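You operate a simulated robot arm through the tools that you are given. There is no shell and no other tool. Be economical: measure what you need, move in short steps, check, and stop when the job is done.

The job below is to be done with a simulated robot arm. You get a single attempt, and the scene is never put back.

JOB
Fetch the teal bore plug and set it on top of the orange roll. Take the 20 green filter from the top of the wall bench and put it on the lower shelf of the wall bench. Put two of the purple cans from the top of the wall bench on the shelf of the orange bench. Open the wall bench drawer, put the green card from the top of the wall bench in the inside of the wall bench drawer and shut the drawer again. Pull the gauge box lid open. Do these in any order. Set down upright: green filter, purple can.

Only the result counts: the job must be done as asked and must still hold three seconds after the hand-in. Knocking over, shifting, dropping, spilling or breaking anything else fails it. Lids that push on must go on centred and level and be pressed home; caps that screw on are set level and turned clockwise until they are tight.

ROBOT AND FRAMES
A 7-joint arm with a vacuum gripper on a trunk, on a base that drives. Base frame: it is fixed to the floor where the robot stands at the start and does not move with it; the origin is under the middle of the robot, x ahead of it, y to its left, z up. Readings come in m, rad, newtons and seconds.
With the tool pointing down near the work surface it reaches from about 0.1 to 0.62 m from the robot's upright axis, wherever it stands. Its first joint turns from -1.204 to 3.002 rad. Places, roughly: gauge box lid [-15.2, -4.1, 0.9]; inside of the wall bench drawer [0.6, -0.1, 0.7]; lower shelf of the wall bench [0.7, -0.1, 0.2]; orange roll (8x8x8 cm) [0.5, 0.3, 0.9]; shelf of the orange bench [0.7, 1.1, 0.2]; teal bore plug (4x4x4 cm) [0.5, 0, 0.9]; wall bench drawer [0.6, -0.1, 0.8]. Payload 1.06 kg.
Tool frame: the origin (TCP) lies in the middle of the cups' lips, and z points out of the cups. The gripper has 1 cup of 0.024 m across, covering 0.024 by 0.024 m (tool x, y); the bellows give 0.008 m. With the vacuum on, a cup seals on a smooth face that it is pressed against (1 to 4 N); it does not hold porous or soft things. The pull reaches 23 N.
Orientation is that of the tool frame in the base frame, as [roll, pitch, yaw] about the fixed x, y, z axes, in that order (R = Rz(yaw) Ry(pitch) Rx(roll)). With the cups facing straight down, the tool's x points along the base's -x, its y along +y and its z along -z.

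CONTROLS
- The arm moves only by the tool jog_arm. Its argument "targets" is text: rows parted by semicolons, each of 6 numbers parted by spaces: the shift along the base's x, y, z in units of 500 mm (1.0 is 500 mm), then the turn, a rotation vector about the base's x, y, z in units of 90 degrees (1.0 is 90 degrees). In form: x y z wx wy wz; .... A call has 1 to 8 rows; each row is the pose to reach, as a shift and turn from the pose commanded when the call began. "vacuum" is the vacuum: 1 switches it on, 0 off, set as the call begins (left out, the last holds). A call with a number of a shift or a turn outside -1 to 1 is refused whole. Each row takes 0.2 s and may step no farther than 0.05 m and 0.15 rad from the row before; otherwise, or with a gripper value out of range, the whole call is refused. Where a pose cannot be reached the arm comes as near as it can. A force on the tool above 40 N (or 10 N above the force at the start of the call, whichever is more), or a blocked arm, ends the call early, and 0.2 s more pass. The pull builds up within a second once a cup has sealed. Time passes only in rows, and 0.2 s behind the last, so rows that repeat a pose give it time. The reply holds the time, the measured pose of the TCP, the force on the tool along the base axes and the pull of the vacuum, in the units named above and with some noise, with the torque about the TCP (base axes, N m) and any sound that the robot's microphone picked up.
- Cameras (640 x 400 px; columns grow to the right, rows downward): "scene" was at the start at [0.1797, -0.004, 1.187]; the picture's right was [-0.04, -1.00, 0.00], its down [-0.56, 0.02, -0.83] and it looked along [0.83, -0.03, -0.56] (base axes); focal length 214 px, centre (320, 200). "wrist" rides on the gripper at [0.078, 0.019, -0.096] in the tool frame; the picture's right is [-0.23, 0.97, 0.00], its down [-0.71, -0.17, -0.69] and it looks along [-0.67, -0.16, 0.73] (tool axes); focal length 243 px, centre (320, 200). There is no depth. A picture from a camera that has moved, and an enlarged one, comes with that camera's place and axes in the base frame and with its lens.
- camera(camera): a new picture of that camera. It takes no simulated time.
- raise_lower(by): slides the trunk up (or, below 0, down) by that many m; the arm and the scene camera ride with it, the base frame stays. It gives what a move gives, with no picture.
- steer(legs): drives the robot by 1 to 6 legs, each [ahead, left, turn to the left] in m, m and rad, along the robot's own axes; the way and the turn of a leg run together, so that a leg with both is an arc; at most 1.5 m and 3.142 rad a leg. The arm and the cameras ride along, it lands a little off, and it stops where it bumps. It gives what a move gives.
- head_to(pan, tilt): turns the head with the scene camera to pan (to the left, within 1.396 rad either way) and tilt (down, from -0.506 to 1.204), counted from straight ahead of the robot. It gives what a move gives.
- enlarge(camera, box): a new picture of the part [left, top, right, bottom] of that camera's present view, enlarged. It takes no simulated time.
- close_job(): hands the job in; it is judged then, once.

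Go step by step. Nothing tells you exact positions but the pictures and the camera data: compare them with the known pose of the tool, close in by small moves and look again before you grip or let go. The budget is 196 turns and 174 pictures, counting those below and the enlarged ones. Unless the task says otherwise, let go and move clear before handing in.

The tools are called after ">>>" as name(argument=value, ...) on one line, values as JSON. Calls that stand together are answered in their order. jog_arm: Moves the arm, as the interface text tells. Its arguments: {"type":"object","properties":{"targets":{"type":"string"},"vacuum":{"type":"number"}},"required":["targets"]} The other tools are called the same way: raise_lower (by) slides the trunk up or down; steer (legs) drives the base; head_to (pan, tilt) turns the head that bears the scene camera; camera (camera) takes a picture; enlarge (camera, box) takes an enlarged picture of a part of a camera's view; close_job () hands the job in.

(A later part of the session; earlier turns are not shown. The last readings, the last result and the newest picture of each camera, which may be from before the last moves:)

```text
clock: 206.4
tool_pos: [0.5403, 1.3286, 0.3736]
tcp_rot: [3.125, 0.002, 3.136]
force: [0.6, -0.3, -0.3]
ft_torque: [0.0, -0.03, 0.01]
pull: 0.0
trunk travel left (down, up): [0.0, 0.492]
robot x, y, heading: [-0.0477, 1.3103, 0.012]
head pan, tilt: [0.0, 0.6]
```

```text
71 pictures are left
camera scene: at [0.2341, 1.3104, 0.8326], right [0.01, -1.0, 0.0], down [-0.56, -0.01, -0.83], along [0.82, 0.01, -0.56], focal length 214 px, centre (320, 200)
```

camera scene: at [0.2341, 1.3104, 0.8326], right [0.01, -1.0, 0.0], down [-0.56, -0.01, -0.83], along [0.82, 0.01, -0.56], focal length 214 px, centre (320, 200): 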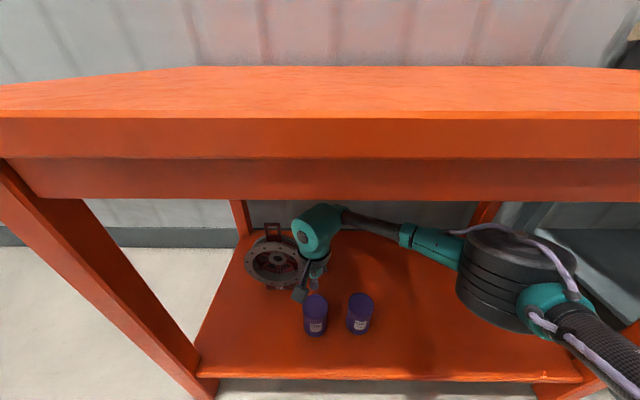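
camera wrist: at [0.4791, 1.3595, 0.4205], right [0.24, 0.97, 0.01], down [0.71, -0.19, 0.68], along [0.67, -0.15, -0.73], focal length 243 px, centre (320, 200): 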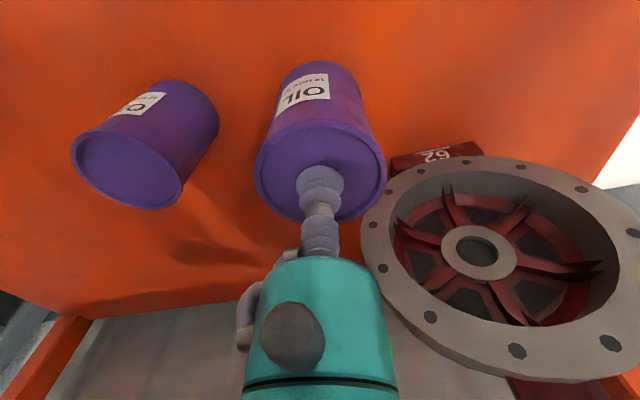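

Both cans stand upright. Backing out, raising, and turning toward the gauge box.

>>> steer(legs=[[-0.5, 0, 0]])

>>> raise_lower(by=0.35)

>>> jog_arm(targets="-0.03 0 0.09 0 0 0; -0.07 0 0.17 0 0 0; -0.11 0 0.25 0 0 0; -0.15 0 0.33 0 0 0; -0.19 0 0.41 0 0 0; -0.23 0 0.49 0 0 0; -0.27 0 0.57 0 0 0; -0.31 0 0.65 0 0 0")

>>> camera(camera="scene")

```text
clock: 209.4
tool_pos: [0.0381, 1.3205, 0.3739]
tcp_rot: [3.125, 0.004, 3.128]
force: [0.3, -0.5, -0.3]
ft_torque: [0.01, -0.03, -0.04]
pull: 0.0
trunk travel left (down, up): [0.0, 0.492]
robot x, y, heading: [-0.5438, 1.3028, 0.004]
head pan, tilt: [0.0, 0.6]
```

```text
clock: 212.8
tool_pos: [0.0382, 1.3213, 0.7236]
tcp_rot: [3.122, 0.003, 3.128]
force: [-0.3, 0.4, 0.5]
ft_torque: [0.0, 0.0, 0.0]
pull: 0.1
trunk travel left (down, up): [-0.35, 0.142]
robot x, y, heading: [-0.5456, 1.3035, 0.001]
head pan, tilt: [0.0, 0.6]
```

```text
clock: 214.6
tool_pos: [-0.1193, 1.32, 1.0518]
tcp_rot: [3.126, 0.003, 3.126]
force: [-0.5, 0.7, -0.2]
ft_torque: [0.02, 0.0, 0.04]
pull: 0.0
trunk travel left (down, up): [-0.35, 0.142]
robot x, y, heading: [-0.5462, 1.3033, 0.005]
head pan, tilt: [0.0, 0.6]
```

```text
70 pictures are left
camera scene: at [-0.367, 1.3039, 1.1864], right [0.0, -1.0, 0.0], down [-0.56, 0.0, -0.83], along [0.83, 0.0, -0.56], focal length 214 px, centre (320, 200)
```

scene: 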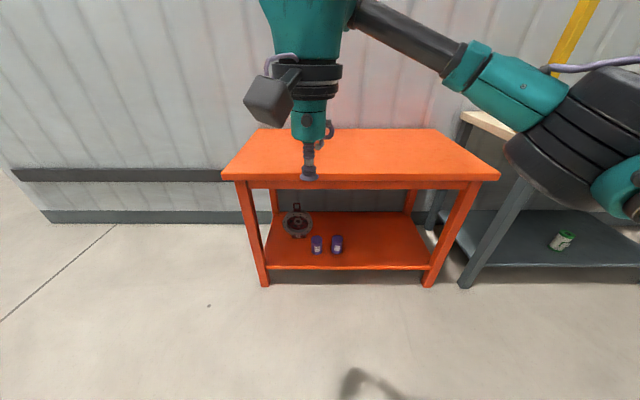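

Back off and turn around, then look across the hall.

>>> steer(legs=[[-0.5, 0, 0], [0, 0, -2.79]])

>>> head_to(pan=0, tilt=0.15)

>>> camera(camera="scene")

```text
clock: 224.2
tool_pos: [-1.4465, 1.1501, 1.0508]
tcp_rot: [3.125, 0.002, 0.307]
force: [-0.6, -0.6, 0.0]
ft_torque: [-0.01, 0.01, -0.01]
pull: 0.0
trunk travel left (down, up): [-0.35, 0.142]
robot x, y, heading: [-1.0462, 1.2997, -2.814]
head pan, tilt: [0.0, 0.6]
```

```text
clock: 225.1
tool_pos: [-1.4481, 1.1506, 1.0502]
tcp_rot: [3.124, 0.003, 0.308]
force: [-0.3, -0.5, 0.4]
ft_torque: [0.03, 0.04, 0.03]
pull: 0.0
trunk travel left (down, up): [-0.35, 0.142]
robot x, y, heading: [-1.0434, 1.3025, -2.809]
head pan, tilt: [0.0, 0.15]
```

```text
69 pictures are left
camera scene: at [-1.2185, 1.2429, 1.2278], right [-0.32, 0.95, 0.0], down [0.14, 0.05, -0.99], along [-0.94, -0.32, -0.15], focal length 214 px, centre (320, 200)
```

scene: 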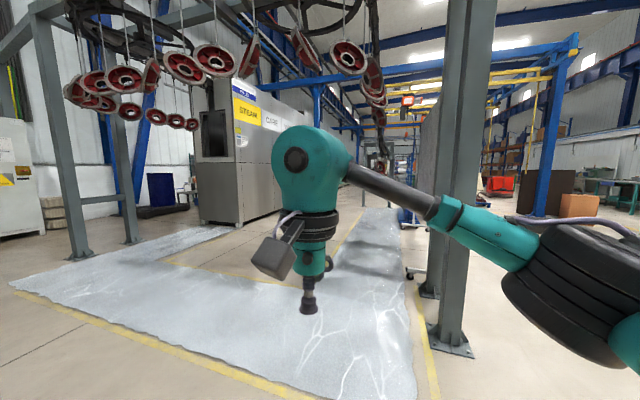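

A busy hall; a column stands ahead right and a machine to the left. Zooming in down the way, and looking to the sides.

>>> enlarge(camera="scene", box=[330, 90, 490, 190])

>>> head_to(pan=-0.6, tilt=0.15)

>>> camera(camera="scene")

>>> head_to(pan=0.7, tilt=0.15)

>>> camera(camera="scene")

```text
4.00 times, centred on (410, 140) of scene
camera zoom: at [-1.2185, 1.2429, 1.2278], right [-0.32, 0.95, 0.0], down [0.14, 0.05, -0.99], along [-0.94, -0.32, -0.15], focal length 858 px, centre (-40, 440)
```

zoom: 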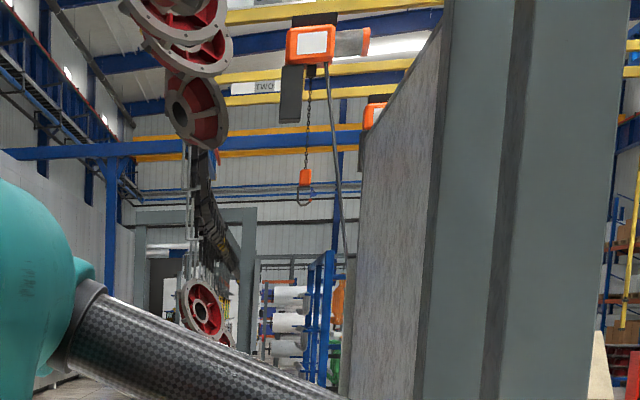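

```text
clock: 226.1
tool_pos: [-1.4468, 1.1511, 1.05]
tcp_rot: [3.123, 0.004, 0.31]
force: [-0.4, -0.1, 0.7]
ft_torque: [0.03, 0.01, 0.01]
pull: 0.0
trunk travel left (down, up): [-0.35, 0.142]
robot x, y, heading: [-1.0442, 1.3015, -2.814]
head pan, tilt: [-0.6, 0.15]
```

```text
67 pictures are left
camera scene: at [-1.22, 1.2977, 1.2279], right [0.27, 0.96, 0.0], down [0.14, -0.04, -0.99], along [-0.95, 0.26, -0.15], focal length 214 px, centre (320, 200)
```

scene: 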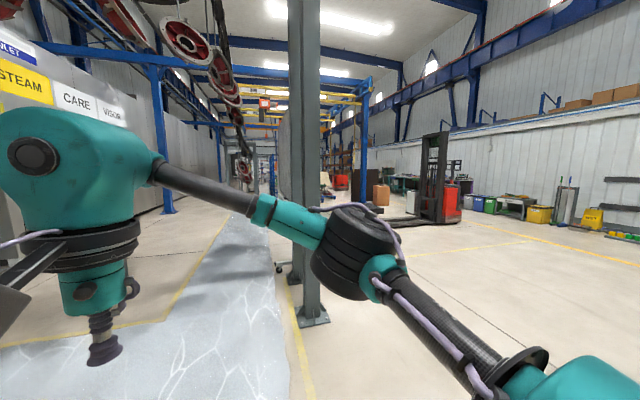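

```text
clock: 227.5
tool_pos: [-1.448, 1.1506, 1.0508]
tcp_rot: [3.125, 0.004, 0.31]
force: [0.0, 0.8, 0.2]
ft_torque: [-0.03, 0.0, 0.0]
pull: 0.1
trunk travel left (down, up): [-0.35, 0.142]
robot x, y, heading: [-1.0453, 1.3036, -2.811]
head pan, tilt: [0.7, 0.15]
```

```text
66 pictures are left
camera scene: at [-1.1786, 1.1934, 1.2279], right [-0.86, 0.52, 0.0], down [0.08, 0.13, -0.99], along [-0.51, -0.85, -0.15], focal length 214 px, centre (320, 200)
```

scene: 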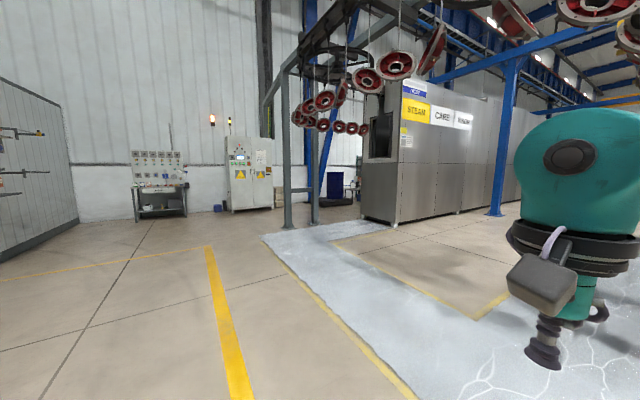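

The lane at y ≈ −0.3, between the hanging conveyor line (y ≈ 0.9) and the machine front (y ≈ −1.3), looks open. I'll strafe there, then go forward in checked stages.

>>> steer(legs=[[0, 0, -0.33], [0, 1.5, 0]])

>>> head_to(pan=0.3, tilt=0.1)

>>> camera(camera="scene")

```text
clock: 236.0
tool_pos: [-1.4748, -0.2214, 1.0509]
tcp_rot: [3.125, 0.004, -0.022]
force: [0.4, 0.1, -0.7]
ft_torque: [0.02, -0.01, 0.04]
pull: 0.1
trunk travel left (down, up): [-0.35, 0.142]
robot x, y, heading: [-1.0465, -0.2117, 3.14]
head pan, tilt: [0.7, 0.15]
```

```text
clock: 236.9
tool_pos: [-1.4746, -0.2216, 1.0512]
tcp_rot: [3.121, 0.005, -0.021]
force: [0.8, -0.5, 0.0]
ft_torque: [0.0, 0.01, 0.01]
pull: 0.0
trunk travel left (down, up): [-0.35, 0.142]
robot x, y, heading: [-1.0446, -0.2033, 3.137]
head pan, tilt: [0.3, 0.099]
```

```text
65 pictures are left
camera scene: at [-1.222, -0.235, 1.2325], right [-0.3, 0.96, 0.0], down [0.1, 0.03, -0.99], along [-0.95, -0.29, -0.1], focal length 214 px, centre (320, 200)
```

scene: 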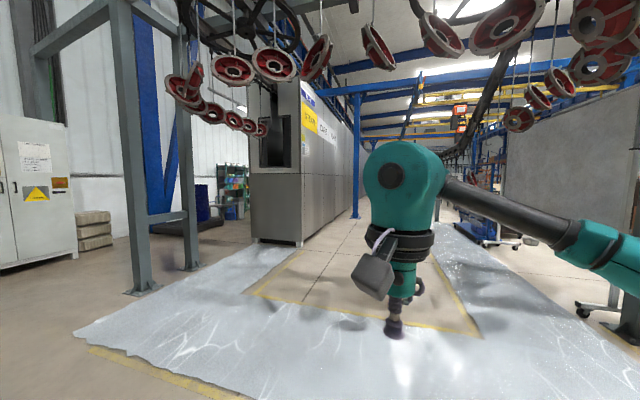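

>>> steer(legs=[[1.5, 0, 0], [1.5, 0, 0]])

>>> head_to(pan=0.0, tilt=0.1)

>>> camera(camera="scene")

```text
clock: 251.4
tool_pos: [-4.4858, -0.2229, 1.0516]
tcp_rot: [3.124, 0.004, -0.015]
force: [0.1, -0.6, -0.9]
ft_torque: [0.02, 0.0, 0.0]
pull: 0.0
trunk travel left (down, up): [-0.35, 0.142]
robot x, y, heading: [-4.057, -0.207, -3.137]
head pan, tilt: [0.3, 0.099]
```

```text
clock: 252.2
tool_pos: [-4.4879, -0.2228, 1.0496]
tcp_rot: [3.123, 0.003, -0.013]
force: [0.1, 0.9, 0.0]
ft_torque: [0.0, 0.04, 0.02]
pull: 0.0
trunk travel left (down, up): [-0.35, 0.142]
robot x, y, heading: [-4.057, -0.2082, -3.136]
head pan, tilt: [0.0, 0.099]
```

```text
64 pictures are left
camera scene: at [-4.2394, -0.2082, 1.2326], right [-0.01, 1.0, 0.0], down [0.1, 0.0, -1.0], along [-0.99, -0.01, -0.1], focal length 214 px, centre (320, 200)
```

scene: 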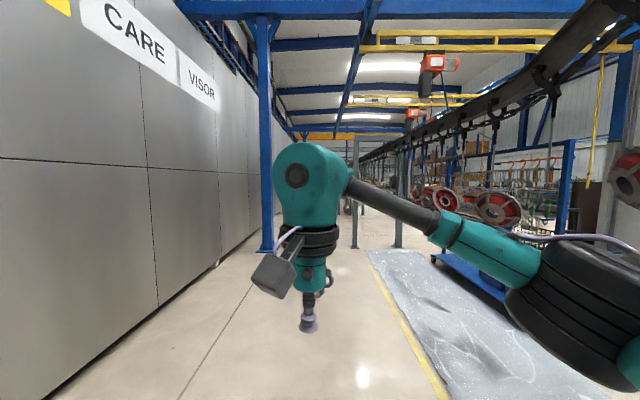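

Clear ahead: between the blue post (y −1.13) and the grey frame (y 0.42). Shifting to y ≈ −0.4 and moving on.

>>> steer(legs=[[1.5, 0.2, 0], [1.5, 0, 0]])

>>> camera(camera="scene")

```text
refused: leg 1 is longer than a leg can be; nothing moved
```

```text
63 pictures are left
camera scene: at [-4.2394, -0.2082, 1.2326], right [-0.01, 1.0, 0.0], down [0.1, 0.0, -1.0], along [-0.99, -0.01, -0.1], focal length 214 px, centre (320, 200)
```

scene: 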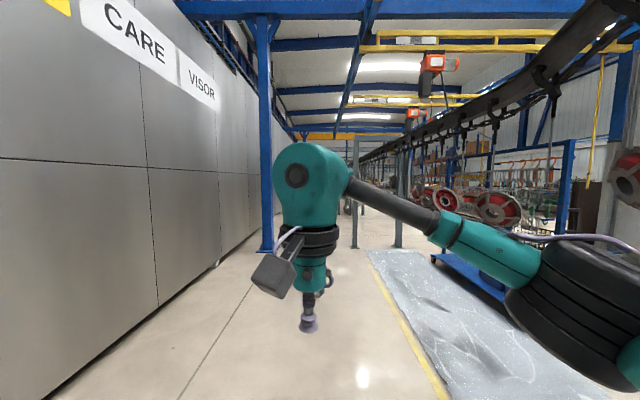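

>>> steer(legs=[[1.4, 0.2, 0], [1.5, 0, 0]])

>>> camera(camera="scene")

```text
clock: 266.3
tool_pos: [-7.388, -0.4127, 1.0503]
tcp_rot: [3.123, 0.003, -0.022]
force: [-0.6, -0.4, -0.2]
ft_torque: [0.01, 0.01, 0.0]
pull: 0.0
trunk travel left (down, up): [-0.35, 0.142]
robot x, y, heading: [-6.9566, -0.3972, 3.139]
head pan, tilt: [0.0, 0.099]
```

```text
62 pictures are left
camera scene: at [-7.1393, -0.4005, 1.2325], right [0.0, 1.0, 0.0], down [0.1, 0.0, -0.99], along [-0.99, 0.0, -0.1], focal length 214 px, centre (320, 200)
```

scene: 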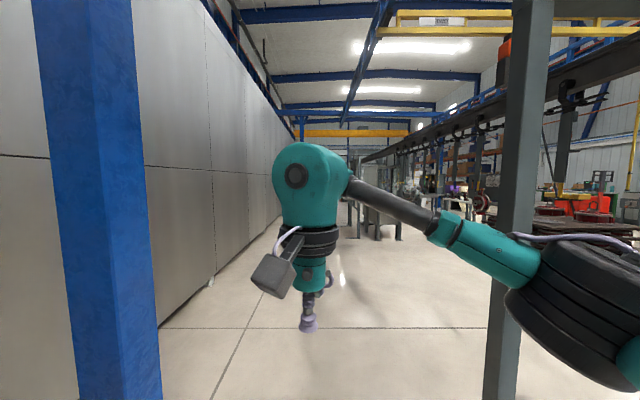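

>>> steer(legs=[[1.5, 0, 0], [1.4, 0, 0]])

>>> camera(camera="scene")

>>> head_to(pan=0.7, tilt=0.1)

>>> camera(camera="scene")

```text
clock: 280.3
tool_pos: [-10.2916, -0.3172, 1.0513]
tcp_rot: [3.126, 0.004, -0.062]
force: [0.5, -0.7, 0.0]
ft_torque: [-0.03, 0.0, -0.03]
pull: 0.0
trunk travel left (down, up): [-0.35, 0.142]
robot x, y, heading: [-9.8637, -0.3227, 3.097]
head pan, tilt: [0.0, 0.099]
```

```text
61 pictures are left
camera scene: at [-10.043, -0.3152, 1.2325], right [0.04, 1.0, 0.0], down [0.1, 0.0, -0.99], along [-0.99, 0.04, -0.1], focal length 214 px, centre (320, 200)
```

scene: 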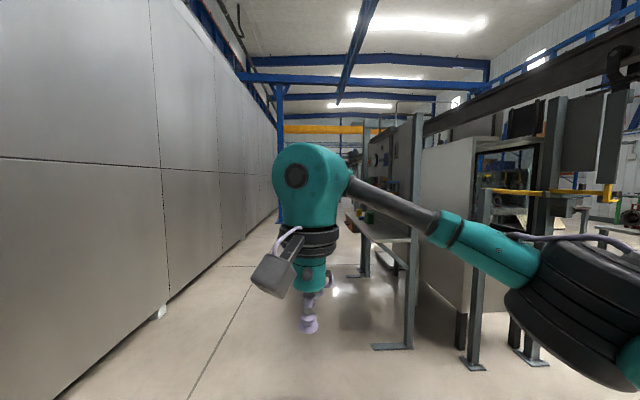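

```text
clock: 281.4
tool_pos: [-10.2916, -0.3186, 1.0517]
tcp_rot: [3.124, 0.004, -0.064]
force: [0.2, -0.4, 1.1]
ft_torque: [0.01, 0.0, -0.02]
pull: 0.1
trunk travel left (down, up): [-0.35, 0.142]
robot x, y, heading: [-9.8591, -0.3239, 3.101]
head pan, tilt: [0.7, 0.099]
```

```text
60 pictures are left
camera scene: at [-10.0238, -0.3753, 1.2326], right [-0.61, 0.79, 0.0], down [0.08, 0.06, -1.0], along [-0.79, -0.61, -0.1], focal length 214 px, centre (320, 200)
```

scene: 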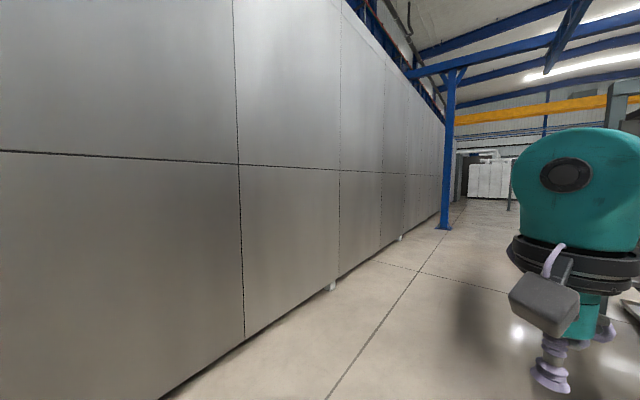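

The machine extends to x ≈ −17, so the gauge box is in the aisle behind it. I'll go around the far end. Moving along y ≈ −0.8.

>>> steer(legs=[[0.3, 0.4, 0.04], [1.5, 0, 0], [1.5, 0, 0]])

>>> head_to(pan=0.25, tilt=0.1)

>>> camera(camera="scene")

```text
clock: 298.6
tool_pos: [-13.6489, -0.7843, 1.0498]
tcp_rot: [3.124, 0.005, 0.008]
force: [-0.4, -0.5, 0.3]
ft_torque: [0.0, -0.01, -0.02]
pull: 0.0
trunk travel left (down, up): [-0.35, 0.142]
robot x, y, heading: [-13.223, -0.7575, -3.111]
head pan, tilt: [0.7, 0.099]
```

```text
clock: 299.5
tool_pos: [-13.6482, -0.7849, 1.0512]
tcp_rot: [3.126, 0.004, 0.007]
force: [0.2, -0.5, -0.5]
ft_torque: [0.01, 0.0, 0.01]
pull: 0.0
trunk travel left (down, up): [-0.35, 0.142]
robot x, y, heading: [-13.2165, -0.7603, -3.115]
head pan, tilt: [0.25, 0.099]
```

```text
59 pictures are left
camera scene: at [-13.3976, -0.7866, 1.2326], right [-0.27, 0.96, 0.0], down [0.1, 0.03, -1.0], along [-0.96, -0.27, -0.1], focal length 214 px, centre (320, 200)
```

scene: 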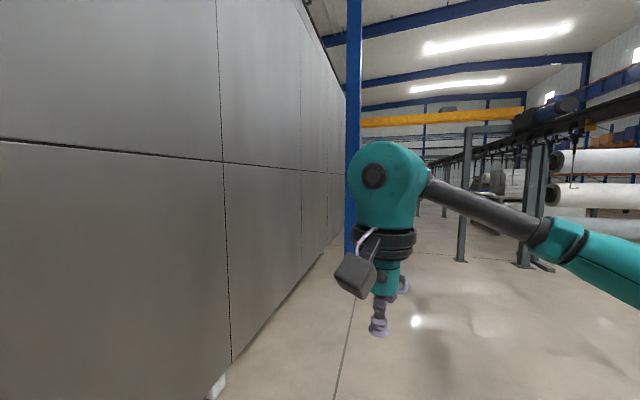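

>>> steer(legs=[[1.4, -0.38, -0.02], [1.5, 0, 0]])

>>> head_to(pan=0.5, tilt=0.15)

>>> camera(camera="scene")

```text
clock: 313.5
tool_pos: [-16.5031, -0.4054, 1.0511]
tcp_rot: [3.124, 0.003, -0.009]
force: [0.1, 0.5, -0.6]
ft_torque: [0.0, -0.02, 0.01]
pull: 0.2
trunk travel left (down, up): [-0.35, 0.142]
robot x, y, heading: [-16.0756, -0.387, -3.132]
head pan, tilt: [0.25, 0.099]
```

```text
clock: 314.3
tool_pos: [-16.5045, -0.4061, 1.0507]
tcp_rot: [3.124, 0.004, -0.008]
force: [-0.7, 0.4, -0.2]
ft_torque: [0.01, 0.03, 0.0]
pull: 0.0
trunk travel left (down, up): [-0.35, 0.142]
robot x, y, heading: [-16.0746, -0.3836, -3.125]
head pan, tilt: [0.499, 0.15]
```

```text
58 pictures are left
camera scene: at [-16.2452, -0.4335, 1.2279], right [-0.49, 0.87, 0.0], down [0.13, 0.07, -0.99], along [-0.86, -0.48, -0.15], focal length 214 px, centre (320, 200)
```

scene: 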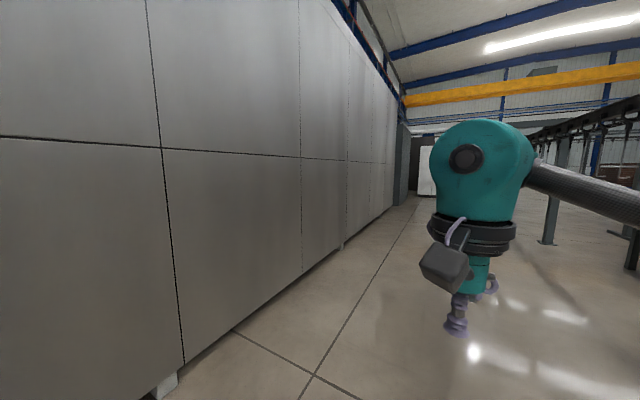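

The machine runs on further. Zooming to see whether there is a passage at its far end.

>>> enlarge(camera="scene", box=[360, 100, 440, 225])

>>> head_to(pan=0.1, tilt=0.1)

>>> camera(camera="scene")

```text
3.20 times, centred on (400, 162) of scene
camera zoom: at [-16.2452, -0.4335, 1.2279], right [-0.49, 0.87, 0.0], down [0.13, 0.07, -0.99], along [-0.86, -0.48, -0.15], focal length 686 px, centre (64, 320)
```

zoom: 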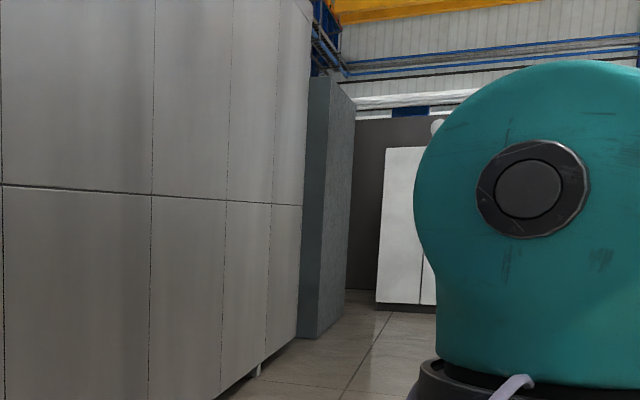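

```text
clock: 315.2
tool_pos: [-16.5048, -0.4056, 1.0504]
tcp_rot: [3.125, 0.006, -0.011]
force: [-0.8, -0.1, 0.7]
ft_torque: [0.01, 0.0, -0.03]
pull: 0.1
trunk travel left (down, up): [-0.35, 0.142]
robot x, y, heading: [-16.0724, -0.3859, -3.134]
head pan, tilt: [0.099, 0.099]
```

```text
56 pictures are left
camera scene: at [-16.2557, -0.3985, 1.2325], right [-0.11, 0.99, 0.0], down [0.1, 0.01, -0.99], along [-0.99, -0.11, -0.1], focal length 214 px, centre (320, 200)
```

scene: 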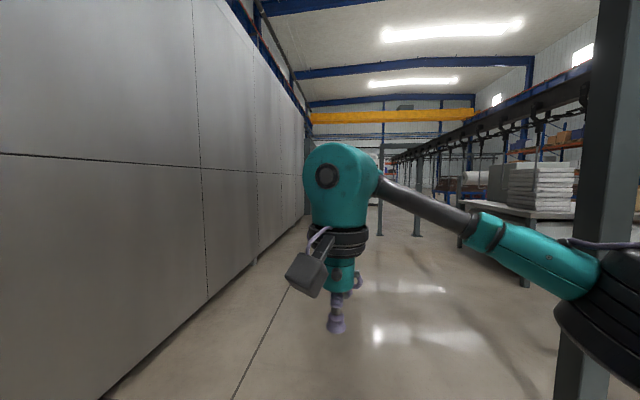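

The far end looks blocked by a block and wall, while the near end (around x ≈ −2…−5) showed an open aisle behind the machine. I'll reverse along the known lane and enter from there.

>>> steer(legs=[[-1.5, 0, 0], [-0.8, 0.33, 0], [-1.5, 0, 0], [-1.5, 0, 0], [-0.9, -0.33, 0], [-1.4, 0, 0]])

>>> camera(camera="scene")

```text
clock: 351.9
tool_pos: [-8.9246, -0.1836, 1.0514]
tcp_rot: [3.124, 0.003, -0.01]
force: [0.2, -0.8, -0.2]
ft_torque: [-0.04, -0.01, -0.01]
pull: 0.1
trunk travel left (down, up): [-0.35, 0.142]
robot x, y, heading: [-8.495, -0.1648, -3.131]
head pan, tilt: [0.099, 0.099]
```

```text
55 pictures are left
camera scene: at [-8.6768, -0.1783, 1.2326], right [-0.11, 0.99, 0.0], down [0.1, 0.01, -1.0], along [-0.99, -0.11, -0.1], focal length 214 px, centre (320, 200)
```

scene: 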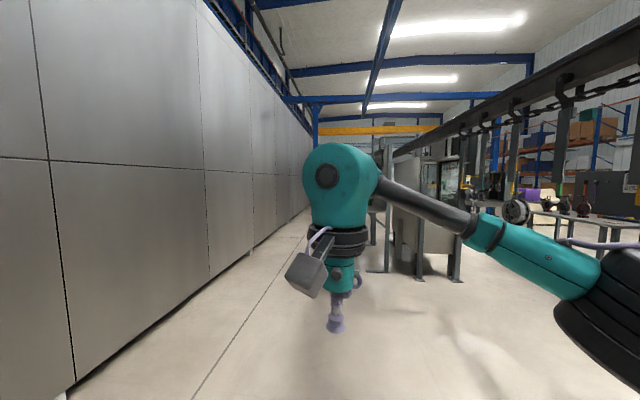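

>>> steer(legs=[[0, 0.24, 0], [-1.5, 0, 0], [-1.5, 0, 0], [-1.5, 0, 0], [-1.5, 0, 0], [-0.8, 0, 0]])

>>> head_to(pan=0.9, tilt=0.15)

>>> camera(camera="scene")

```text
clock: 385.7
tool_pos: [-2.1377, -0.4679, 1.0514]
tcp_rot: [3.123, 0.004, -0.042]
force: [0.3, 0.0, 0.1]
ft_torque: [0.0, 0.02, 0.01]
pull: 0.0
trunk travel left (down, up): [-0.35, 0.142]
robot x, y, heading: [-1.7093, -0.4638, 3.119]
head pan, tilt: [0.099, 0.099]
```

```text
clock: 386.8
tool_pos: [-2.1388, -0.4666, 1.0511]
tcp_rot: [3.124, 0.004, -0.042]
force: [-0.3, -0.7, 0.6]
ft_torque: [-0.01, 0.01, 0.0]
pull: 0.1
trunk travel left (down, up): [-0.35, 0.142]
robot x, y, heading: [-1.7076, -0.4625, 3.126]
head pan, tilt: [0.901, 0.15]
```

```text
54 pictures are left
camera scene: at [-1.8575, -0.5321, 1.2279], right [-0.77, 0.64, 0.0], down [0.1, 0.12, -0.99], along [-0.63, -0.76, -0.15], focal length 214 px, centre (320, 200)
```

scene: 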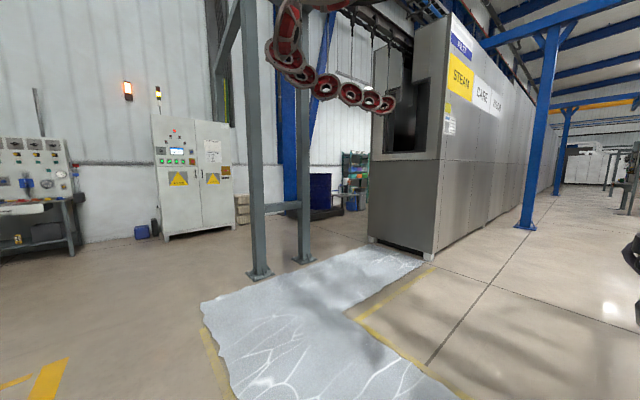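

The aisle behind the machine is open (y ≈ −2.9 to −4.8). Strafing to y ≈ −3.75.

>>> steer(legs=[[0, 1.5, 0.01], [0, 1.5, 0], [0, 0.28, 0]])

>>> head_to(pan=0.2, tilt=0.15)

>>> camera(camera="scene")

```text
clock: 402.8
tool_pos: [-2.244, -3.7381, 1.0508]
tcp_rot: [3.124, 0.002, -0.057]
force: [-1.4, -0.1, 0.5]
ft_torque: [0.02, 0.04, -0.01]
pull: 0.1
trunk travel left (down, up): [-0.35, 0.142]
robot x, y, heading: [-1.8127, -3.7377, 3.107]
head pan, tilt: [0.901, 0.15]
```

```text
clock: 403.9
tool_pos: [-2.2444, -3.7372, 1.0504]
tcp_rot: [3.124, 0.005, -0.057]
force: [0.4, -0.3, 0.0]
ft_torque: [0.02, 0.01, 0.02]
pull: 0.1
trunk travel left (down, up): [-0.35, 0.142]
robot x, y, heading: [-1.8118, -3.7367, 3.108]
head pan, tilt: [0.201, 0.15]
```

```text
53 pictures are left
camera scene: at [-1.9954, -3.7512, 1.2279], right [-0.17, 0.99, 0.0], down [0.15, 0.02, -0.99], along [-0.98, -0.16, -0.15], focal length 214 px, centre (320, 200)
```

scene: 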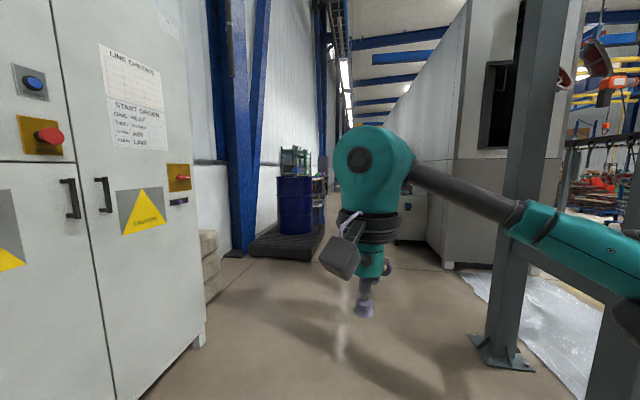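

Passage is about 1.2 m at the barrel pallet. Fix heading, move up 1.3 m and look again.

>>> steer(legs=[[0.6, 0, 0.03], [0.7, -0.08, 0]])

>>> head_to(pan=0.1, tilt=0.3)

>>> camera(camera="scene")

```text
clock: 410.8
tool_pos: [-3.5465, -3.6594, 1.0504]
tcp_rot: [3.123, 0.003, -0.018]
force: [-0.2, -0.1, 0.7]
ft_torque: [-0.01, 0.0, -0.03]
pull: 0.0
trunk travel left (down, up): [-0.35, 0.142]
robot x, y, heading: [-3.1129, -3.6429, -3.139]
head pan, tilt: [0.201, 0.15]
```

```text
clock: 411.4
tool_pos: [-3.5461, -3.6597, 1.0511]
tcp_rot: [3.125, 0.003, -0.019]
force: [-0.3, -0.5, -0.1]
ft_torque: [-0.02, -0.01, -0.02]
pull: 0.1
trunk travel left (down, up): [-0.35, 0.142]
robot x, y, heading: [-3.1179, -3.6445, -3.14]
head pan, tilt: [0.099, 0.3]
```

```text
52 pictures are left
camera scene: at [-3.2991, -3.6546, 1.2139], right [-0.1, 0.99, 0.0], down [0.29, 0.03, -0.96], along [-0.95, -0.1, -0.3], focal length 214 px, centre (320, 200)
```

scene: 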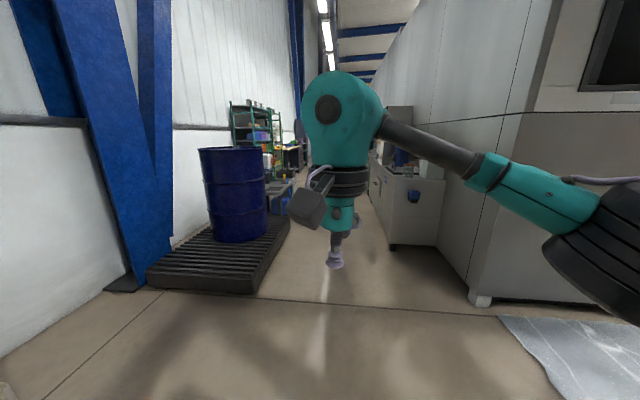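

>>> steer(legs=[[1.3, 0, 0], [1.2, 0.02, 0]])

>>> camera(camera="scene")

```text
clock: 423.6
tool_pos: [-6.0377, -3.7023, 1.0508]
tcp_rot: [3.124, 0.003, -0.005]
force: [0.0, -0.6, 0.2]
ft_torque: [0.03, -0.02, 0.02]
pull: 0.1
trunk travel left (down, up): [-0.35, 0.142]
robot x, y, heading: [-5.6101, -3.6841, -3.128]
head pan, tilt: [0.099, 0.3]
```

```text
51 pictures are left
camera scene: at [-5.7918, -3.6957, 1.2139], right [-0.11, 0.99, 0.0], down [0.29, 0.03, -0.96], along [-0.95, -0.11, -0.3], focal length 214 px, centre (320, 200)
```

scene: 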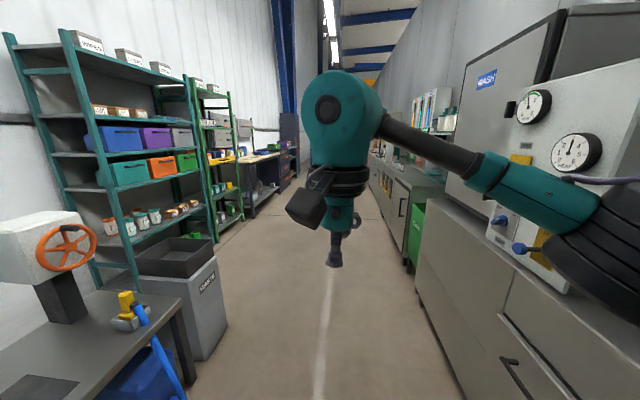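

>>> steer(legs=[[0, 0.12, -0.01], [1.5, 0, 0], [1.3, 0, 0]])

>>> head_to(pan=0.1, tilt=0.2)

>>> camera(camera="scene")

```text
clock: 438.1
tool_pos: [-8.8644, -3.8492, 1.0513]
tcp_rot: [3.124, 0.004, -0.006]
force: [-0.2, -0.2, 0.2]
ft_torque: [-0.01, 0.01, 0.02]
pull: 0.1
trunk travel left (down, up): [-0.35, 0.142]
robot x, y, heading: [-8.4376, -3.8273, -3.13]
head pan, tilt: [0.099, 0.3]
```

```text
clock: 438.8
tool_pos: [-8.8638, -3.85, 1.0501]
tcp_rot: [3.124, 0.002, -0.006]
force: [-0.2, -0.1, -0.5]
ft_torque: [-0.03, -0.01, 0.01]
pull: 0.0
trunk travel left (down, up): [-0.35, 0.142]
robot x, y, heading: [-8.4346, -3.83, -3.123]
head pan, tilt: [0.099, 0.201]
```

```text
50 pictures are left
camera scene: at [-8.6167, -3.8414, 1.2231], right [-0.11, 0.99, 0.0], down [0.2, 0.02, -0.98], along [-0.97, -0.11, -0.2], focal length 214 px, centre (320, 200)
```

scene: 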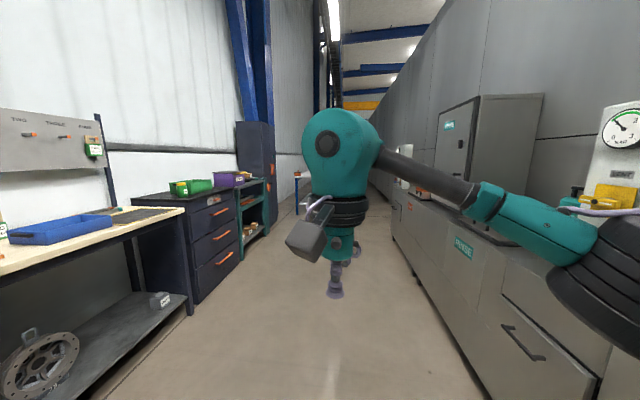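

>>> steer(legs=[[1.4, 0.1, 0], [1.5, 0, 0]])

>>> camera(camera="scene")

```text
clock: 452.7
tool_pos: [-11.7174, -4.1031, 1.0516]
tcp_rot: [3.123, 0.005, 0.06]
force: [-0.1, 0.2, 0.2]
ft_torque: [-0.01, 0.01, -0.01]
pull: 0.0
trunk travel left (down, up): [-0.35, 0.142]
robot x, y, heading: [-11.2884, -4.0534, -3.066]
head pan, tilt: [0.099, 0.201]
```

```text
49 pictures are left
camera scene: at [-11.4713, -4.0789, 1.2232], right [-0.18, 0.98, 0.0], down [0.2, 0.04, -0.98], along [-0.96, -0.18, -0.2], focal length 214 px, centre (320, 200)
```

scene: 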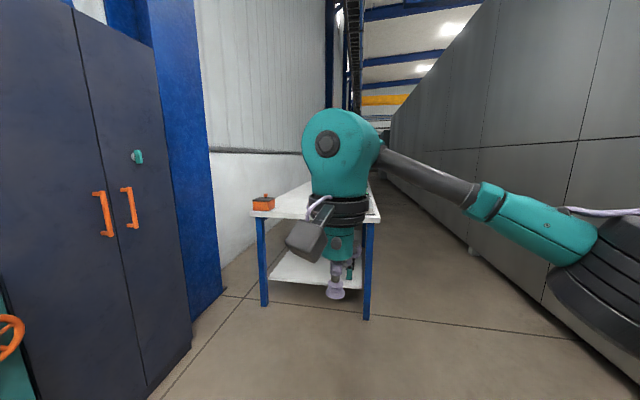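

A long white table is ahead with an orange box at its near corner. Zooming in.

>>> enlarge(camera="scene", box=[230, 170, 390, 270])

>>> steer(legs=[[0, -0.65, -0.075]])

>>> head_to(pan=0.4, tilt=0.2)

>>> camera(camera="scene")

```text
4.00 times, centred on (310, 220) of scene
camera zoom: at [-11.4713, -4.0789, 1.2232], right [-0.18, 0.98, 0.0], down [0.2, 0.04, -0.98], along [-0.96, -0.18, -0.2], focal length 858 px, centre (360, 120)
```

zoom: 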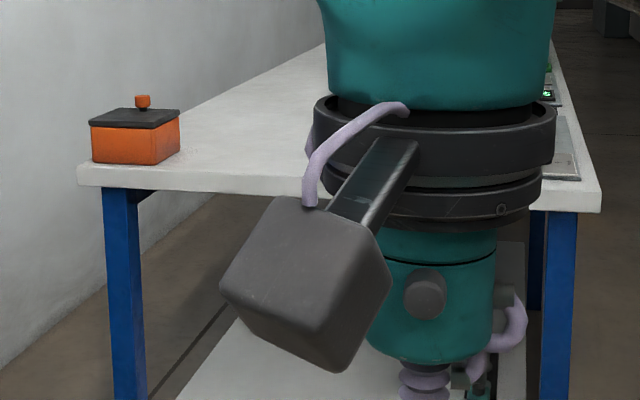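

```text
clock: 456.1
tool_pos: [-11.7411, -3.4503, 1.0508]
tcp_rot: [3.13, 0.005, -0.008]
force: [1.0, -0.6, 0.6]
ft_torque: [0.0, 0.03, -0.02]
pull: 0.0
trunk travel left (down, up): [-0.35, 0.142]
robot x, y, heading: [-11.3154, -3.4272, -3.14]
head pan, tilt: [0.099, 0.201]
stopped in leg 1: the robot was blocked; the commanded pose is now the measured one
```

```text
clock: 456.9
tool_pos: [-11.7409, -3.4513, 1.0513]
tcp_rot: [3.13, 0.004, -0.009]
force: [0.4, 0.8, 0.1]
ft_torque: [-0.01, -0.02, -0.03]
pull: 0.1
trunk travel left (down, up): [-0.35, 0.142]
robot x, y, heading: [-11.3164, -3.4325, -3.141]
head pan, tilt: [0.4, 0.201]
```

```text
47 pictures are left
camera scene: at [-11.4893, -3.4701, 1.2232], right [-0.39, 0.92, 0.0], down [0.18, 0.08, -0.98], along [-0.9, -0.38, -0.2], focal length 214 px, centre (320, 200)
```

scene: 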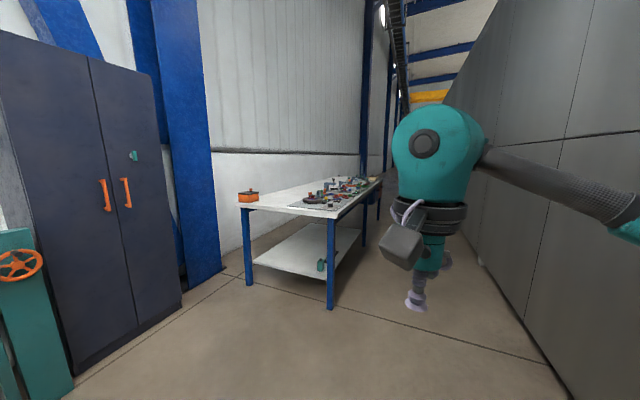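

Bumped lightly on the right; I'll move left a bit. Zooming at the table items.

>>> steer(legs=[[0, 0.12, 0]])

>>> enlarge(camera="scene", box=[230, 160, 390, 260])

```text
clock: 458.1
tool_pos: [-11.7423, -3.5654, 1.0496]
tcp_rot: [3.128, 0.003, -0.006]
force: [0.3, -0.8, -0.6]
ft_torque: [0.03, 0.01, -0.01]
pull: 0.1
trunk travel left (down, up): [-0.35, 0.142]
robot x, y, heading: [-11.3105, -3.5493, -3.145]
head pan, tilt: [0.4, 0.201]
```

```text
4.00 times, centred on (310, 210) of scene
camera zoom: at [-11.4901, -3.5849, 1.2232], right [-0.39, 0.92, 0.0], down [0.18, 0.08, -0.98], along [-0.9, -0.38, -0.2], focal length 858 px, centre (360, 160)
```

zoom: 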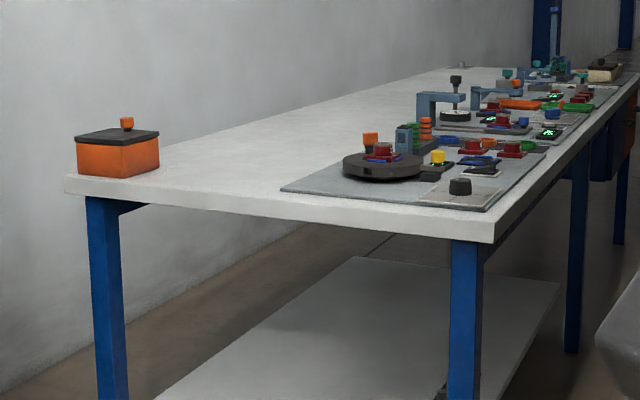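

The tan box with a dark lid near (−15.4, −4.06) on the table's front edge should be the gauge box. I'll stretch the arm forward to narrow the elbow, then drive along.

>>> jog_arm(targets="-0.08 -0.02 0.02 0 0 0; -0.16 -0.04 0.04 0 0 0; -0.24 -0.06 0.06 0 0 0; -0.28 -0.08 0.06 0 0 0")

>>> steer(legs=[[1.3, 0, 0]])

>>> camera(camera="scene")

```text
clock: 459.1
tool_pos: [-11.873, -3.5984, 1.0768]
tcp_rot: [3.128, 0.004, -0.008]
force: [-0.6, 0.6, -0.5]
ft_torque: [-0.02, -0.03, -0.02]
pull: 0.0
out of reach, approached as far as the arm can: row 4
trunk travel left (down, up): [-0.35, 0.142]
robot x, y, heading: [-11.3163, -3.5454, -3.137]
head pan, tilt: [0.4, 0.201]
```

```text
clock: 465.7
tool_pos: [-13.1887, -3.622, 1.0767]
tcp_rot: [3.125, 0.005, 0.008]
force: [-0.8, 0.7, 0.3]
ft_torque: [-0.02, -0.01, 0.02]
pull: 0.1
trunk travel left (down, up): [-0.35, 0.142]
robot x, y, heading: [-12.6332, -3.5631, -3.124]
head pan, tilt: [0.4, 0.201]
```

```text
45 pictures are left
camera scene: at [-12.8064, -3.6006, 1.2232], right [-0.41, 0.91, 0.0], down [0.18, 0.08, -0.98], along [-0.9, -0.4, -0.2], focal length 214 px, centre (320, 200)
```

scene: 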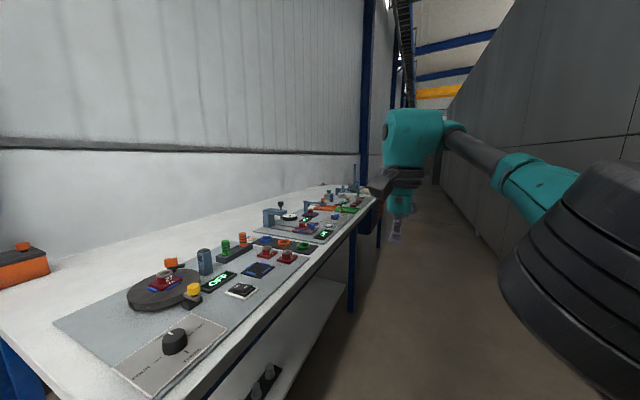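

>>> steer(legs=[[0.4, -0.06, -0.015], [0.6, 0, 0]])

>>> camera(camera="scene")

```text
clock: 471.2
tool_pos: [-14.1862, -3.5645, 1.0763]
tcp_rot: [3.126, 0.003, -0.003]
force: [0.1, 0.3, 0.1]
ft_torque: [0.0, 0.0, -0.01]
pull: 0.0
trunk travel left (down, up): [-0.35, 0.142]
robot x, y, heading: [-13.6302, -3.5096, -3.131]
head pan, tilt: [0.4, 0.201]
```

```text
44 pictures are left
camera scene: at [-13.8041, -3.5477, 1.2231], right [-0.39, 0.92, 0.0], down [0.18, 0.08, -0.98], along [-0.9, -0.39, -0.2], focal length 214 px, centre (320, 200)
```

scene: 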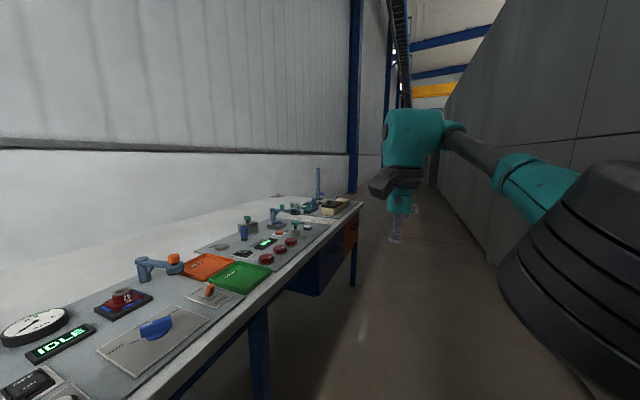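

The box is at about (−15.35, −4.1). Moving closer.

>>> steer(legs=[[1.0, 0, 0]])

>>> head_to(pan=0.7, tilt=0.4)

>>> camera(camera="scene")

```text
clock: 476.4
tool_pos: [-15.1819, -3.5642, 1.0763]
tcp_rot: [3.125, 0.006, -0.01]
force: [0.5, 0.0, -0.2]
ft_torque: [0.0, -0.01, 0.03]
pull: 0.1
trunk travel left (down, up): [-0.35, 0.142]
robot x, y, heading: [-14.622, -3.5145, 3.14]
head pan, tilt: [0.4, 0.201]
```

```text
clock: 477.2
tool_pos: [-15.1815, -3.5644, 1.0762]
tcp_rot: [3.126, 0.005, -0.013]
force: [0.3, 0.9, 0.5]
ft_torque: [0.02, 0.0, 0.02]
pull: 0.0
trunk travel left (down, up): [-0.35, 0.142]
robot x, y, heading: [-14.6249, -3.5105, 3.141]
head pan, tilt: [0.7, 0.4]
```

```text
43 pictures are left
camera scene: at [-14.7837, -3.5724, 1.2047], right [-0.64, 0.77, 0.0], down [0.3, 0.25, -0.92], along [-0.71, -0.59, -0.39], focal length 214 px, centre (320, 200)
```

scene: 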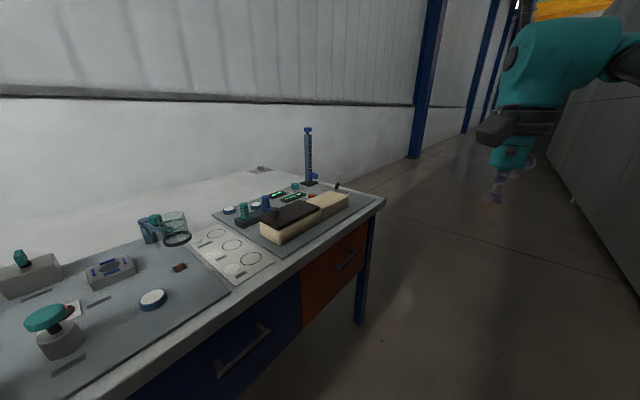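

>>> enlarge(camera="scene", box=[220, 160, 380, 260])

```text
4.00 times, centred on (300, 210) of scene
camera zoom: at [-14.7837, -3.5724, 1.2047], right [-0.64, 0.77, 0.0], down [0.3, 0.25, -0.92], along [-0.71, -0.59, -0.39], focal length 858 px, centre (400, 160)
```

zoom: 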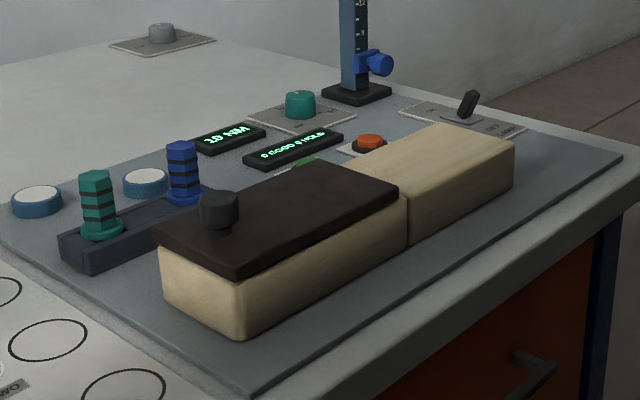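

The knob of the dark lid is at about (−15.18, −4.09, 0.9). I'll turn left to face the table and strafe in front of it.

>>> steer(legs=[[0, 0, 1.571]])

>>> head_to(pan=-0.5, tilt=0.6)

>>> camera(camera="scene")

```text
clock: 481.3
tool_pos: [-14.5865, -4.0723, 1.0761]
tcp_rot: [3.125, 0.005, 1.533]
force: [0.2, -0.3, 1.1]
ft_torque: [-0.01, -0.04, -0.01]
pull: 0.1
trunk travel left (down, up): [-0.35, 0.142]
robot x, y, heading: [-14.6269, -3.5149, -1.6]
head pan, tilt: [0.7, 0.4]
```

```text
clock: 482.7
tool_pos: [-14.5874, -4.0714, 1.0764]
tcp_rot: [3.126, 0.006, 1.533]
force: [0.0, -0.6, -0.9]
ft_torque: [-0.01, -0.03, -0.05]
pull: 0.0
trunk travel left (down, up): [-0.35, 0.142]
robot x, y, heading: [-14.6227, -3.514, -1.604]
head pan, tilt: [-0.499, 0.6]
```

```text
41 pictures are left
camera scene: at [-14.6694, -3.6796, 1.1864], right [-0.86, 0.5, 0.0], down [0.28, 0.49, -0.83], along [-0.41, -0.71, -0.56], focal length 214 px, centre (320, 200)
```

scene: 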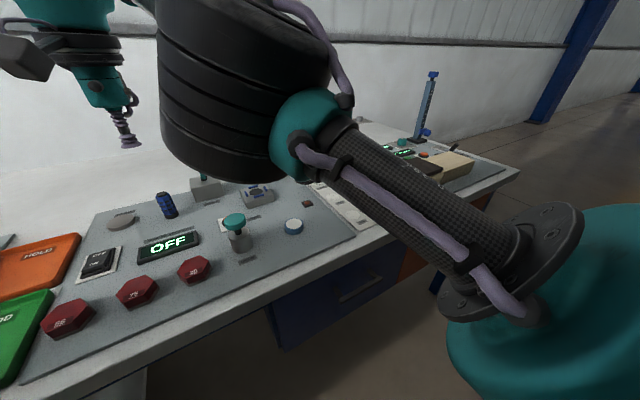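

>>> steer(legs=[[0, -0.45, 0.03]])

>>> head_to(pan=-0.1, tilt=0.7)

>>> camera(camera="scene")

>>> camera(camera="wrist")

```text
clock: 485.4
tool_pos: [-15.0199, -4.0626, 1.0747]
tcp_rot: [3.124, 0.006, 1.559]
force: [0.1, -0.5, -0.2]
ft_torque: [-0.02, 0.01, 0.0]
pull: 0.1
trunk travel left (down, up): [-0.35, 0.142]
robot x, y, heading: [-15.0705, -3.5066, -1.57]
head pan, tilt: [-0.499, 0.6]
```

```text
clock: 486.3
tool_pos: [-15.019, -4.0626, 1.0768]
tcp_rot: [3.127, 0.005, 1.557]
force: [-0.4, 0.5, 0.2]
ft_torque: [-0.02, 0.01, 0.02]
pull: 0.0
trunk travel left (down, up): [-0.35, 0.142]
robot x, y, heading: [-15.0694, -3.5048, -1.572]
head pan, tilt: [-0.099, 0.7]
```

```text
40 pictures are left
camera scene: at [-15.0784, -3.6807, 1.1778], right [-0.99, 0.1, 0.0], down [0.07, 0.64, -0.77], along [-0.08, -0.76, -0.64], focal length 214 px, centre (320, 200)
```

scene: 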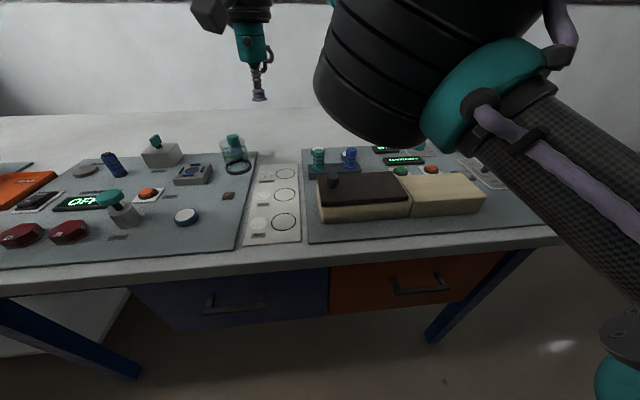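

```text
39 pictures are left
camera wrist: at [-15.0005, -3.9844, 1.1709], right [0.97, -0.25, 0.02], down [-0.19, -0.7, 0.69], along [-0.16, -0.67, -0.73], focal length 243 px, centre (320, 200)
```

wrist: 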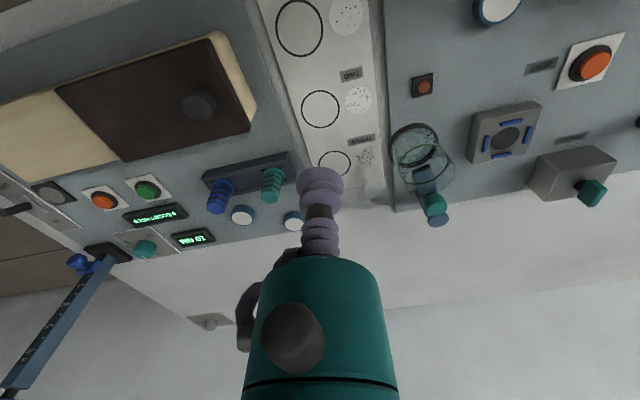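

Moving above the lid's knob at about (−15.152, −4.073).

>>> jog_arm(targets="-0.07 -0.005 -0.03 0 0 0; -0.14 -0.01 -0.06 0 0 0; -0.2 -0.015 -0.1 0 0 0; -0.266 -0.02 -0.15 0 0 0; -0.266 -0.02 -0.22 0 0 0; -0.266 -0.02 -0.22 0 0 0")

>>> camera(camera="wrist")

>>> camera(camera="scene")

```text
clock: 487.7
tool_pos: [-15.1527, -4.0744, 0.9653]
tcp_rot: [3.126, 0.005, 1.56]
force: [-0.3, 0.0, -0.1]
ft_torque: [-0.02, 0.0, -0.01]
pull: 0.0
trunk travel left (down, up): [-0.35, 0.142]
robot x, y, heading: [-15.0694, -3.5075, -1.573]
head pan, tilt: [-0.099, 0.7]
```

```text
38 pictures are left
camera wrist: at [-15.1331, -3.995, 1.0596], right [0.97, -0.25, 0.02], down [-0.19, -0.7, 0.69], along [-0.16, -0.67, -0.73], focal length 243 px, centre (320, 200)
```

wrist: 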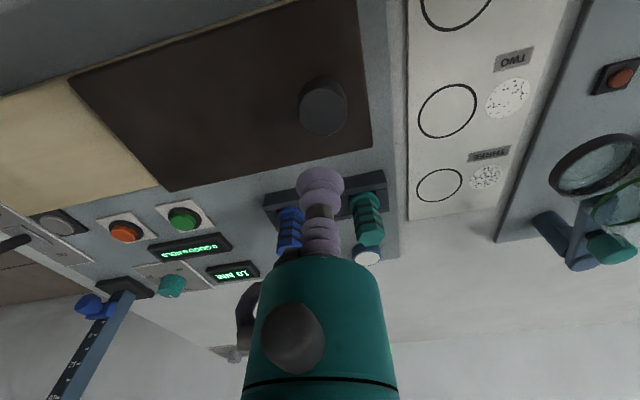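

```text
37 pictures are left
camera scene: at [-15.0783, -3.6806, 1.1778], right [-0.99, 0.1, 0.0], down [0.07, 0.64, -0.76], along [-0.08, -0.76, -0.64], focal length 214 px, centre (320, 200)
```

scene: 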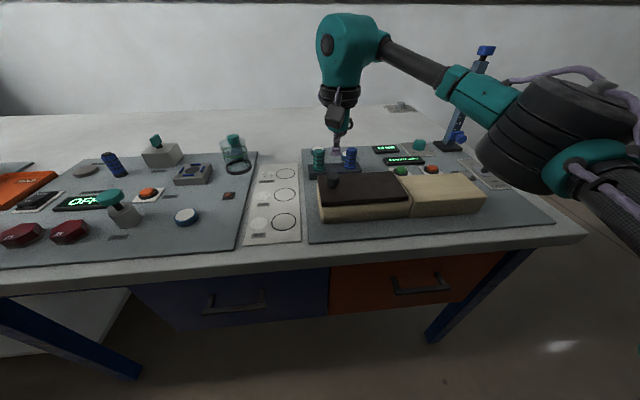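

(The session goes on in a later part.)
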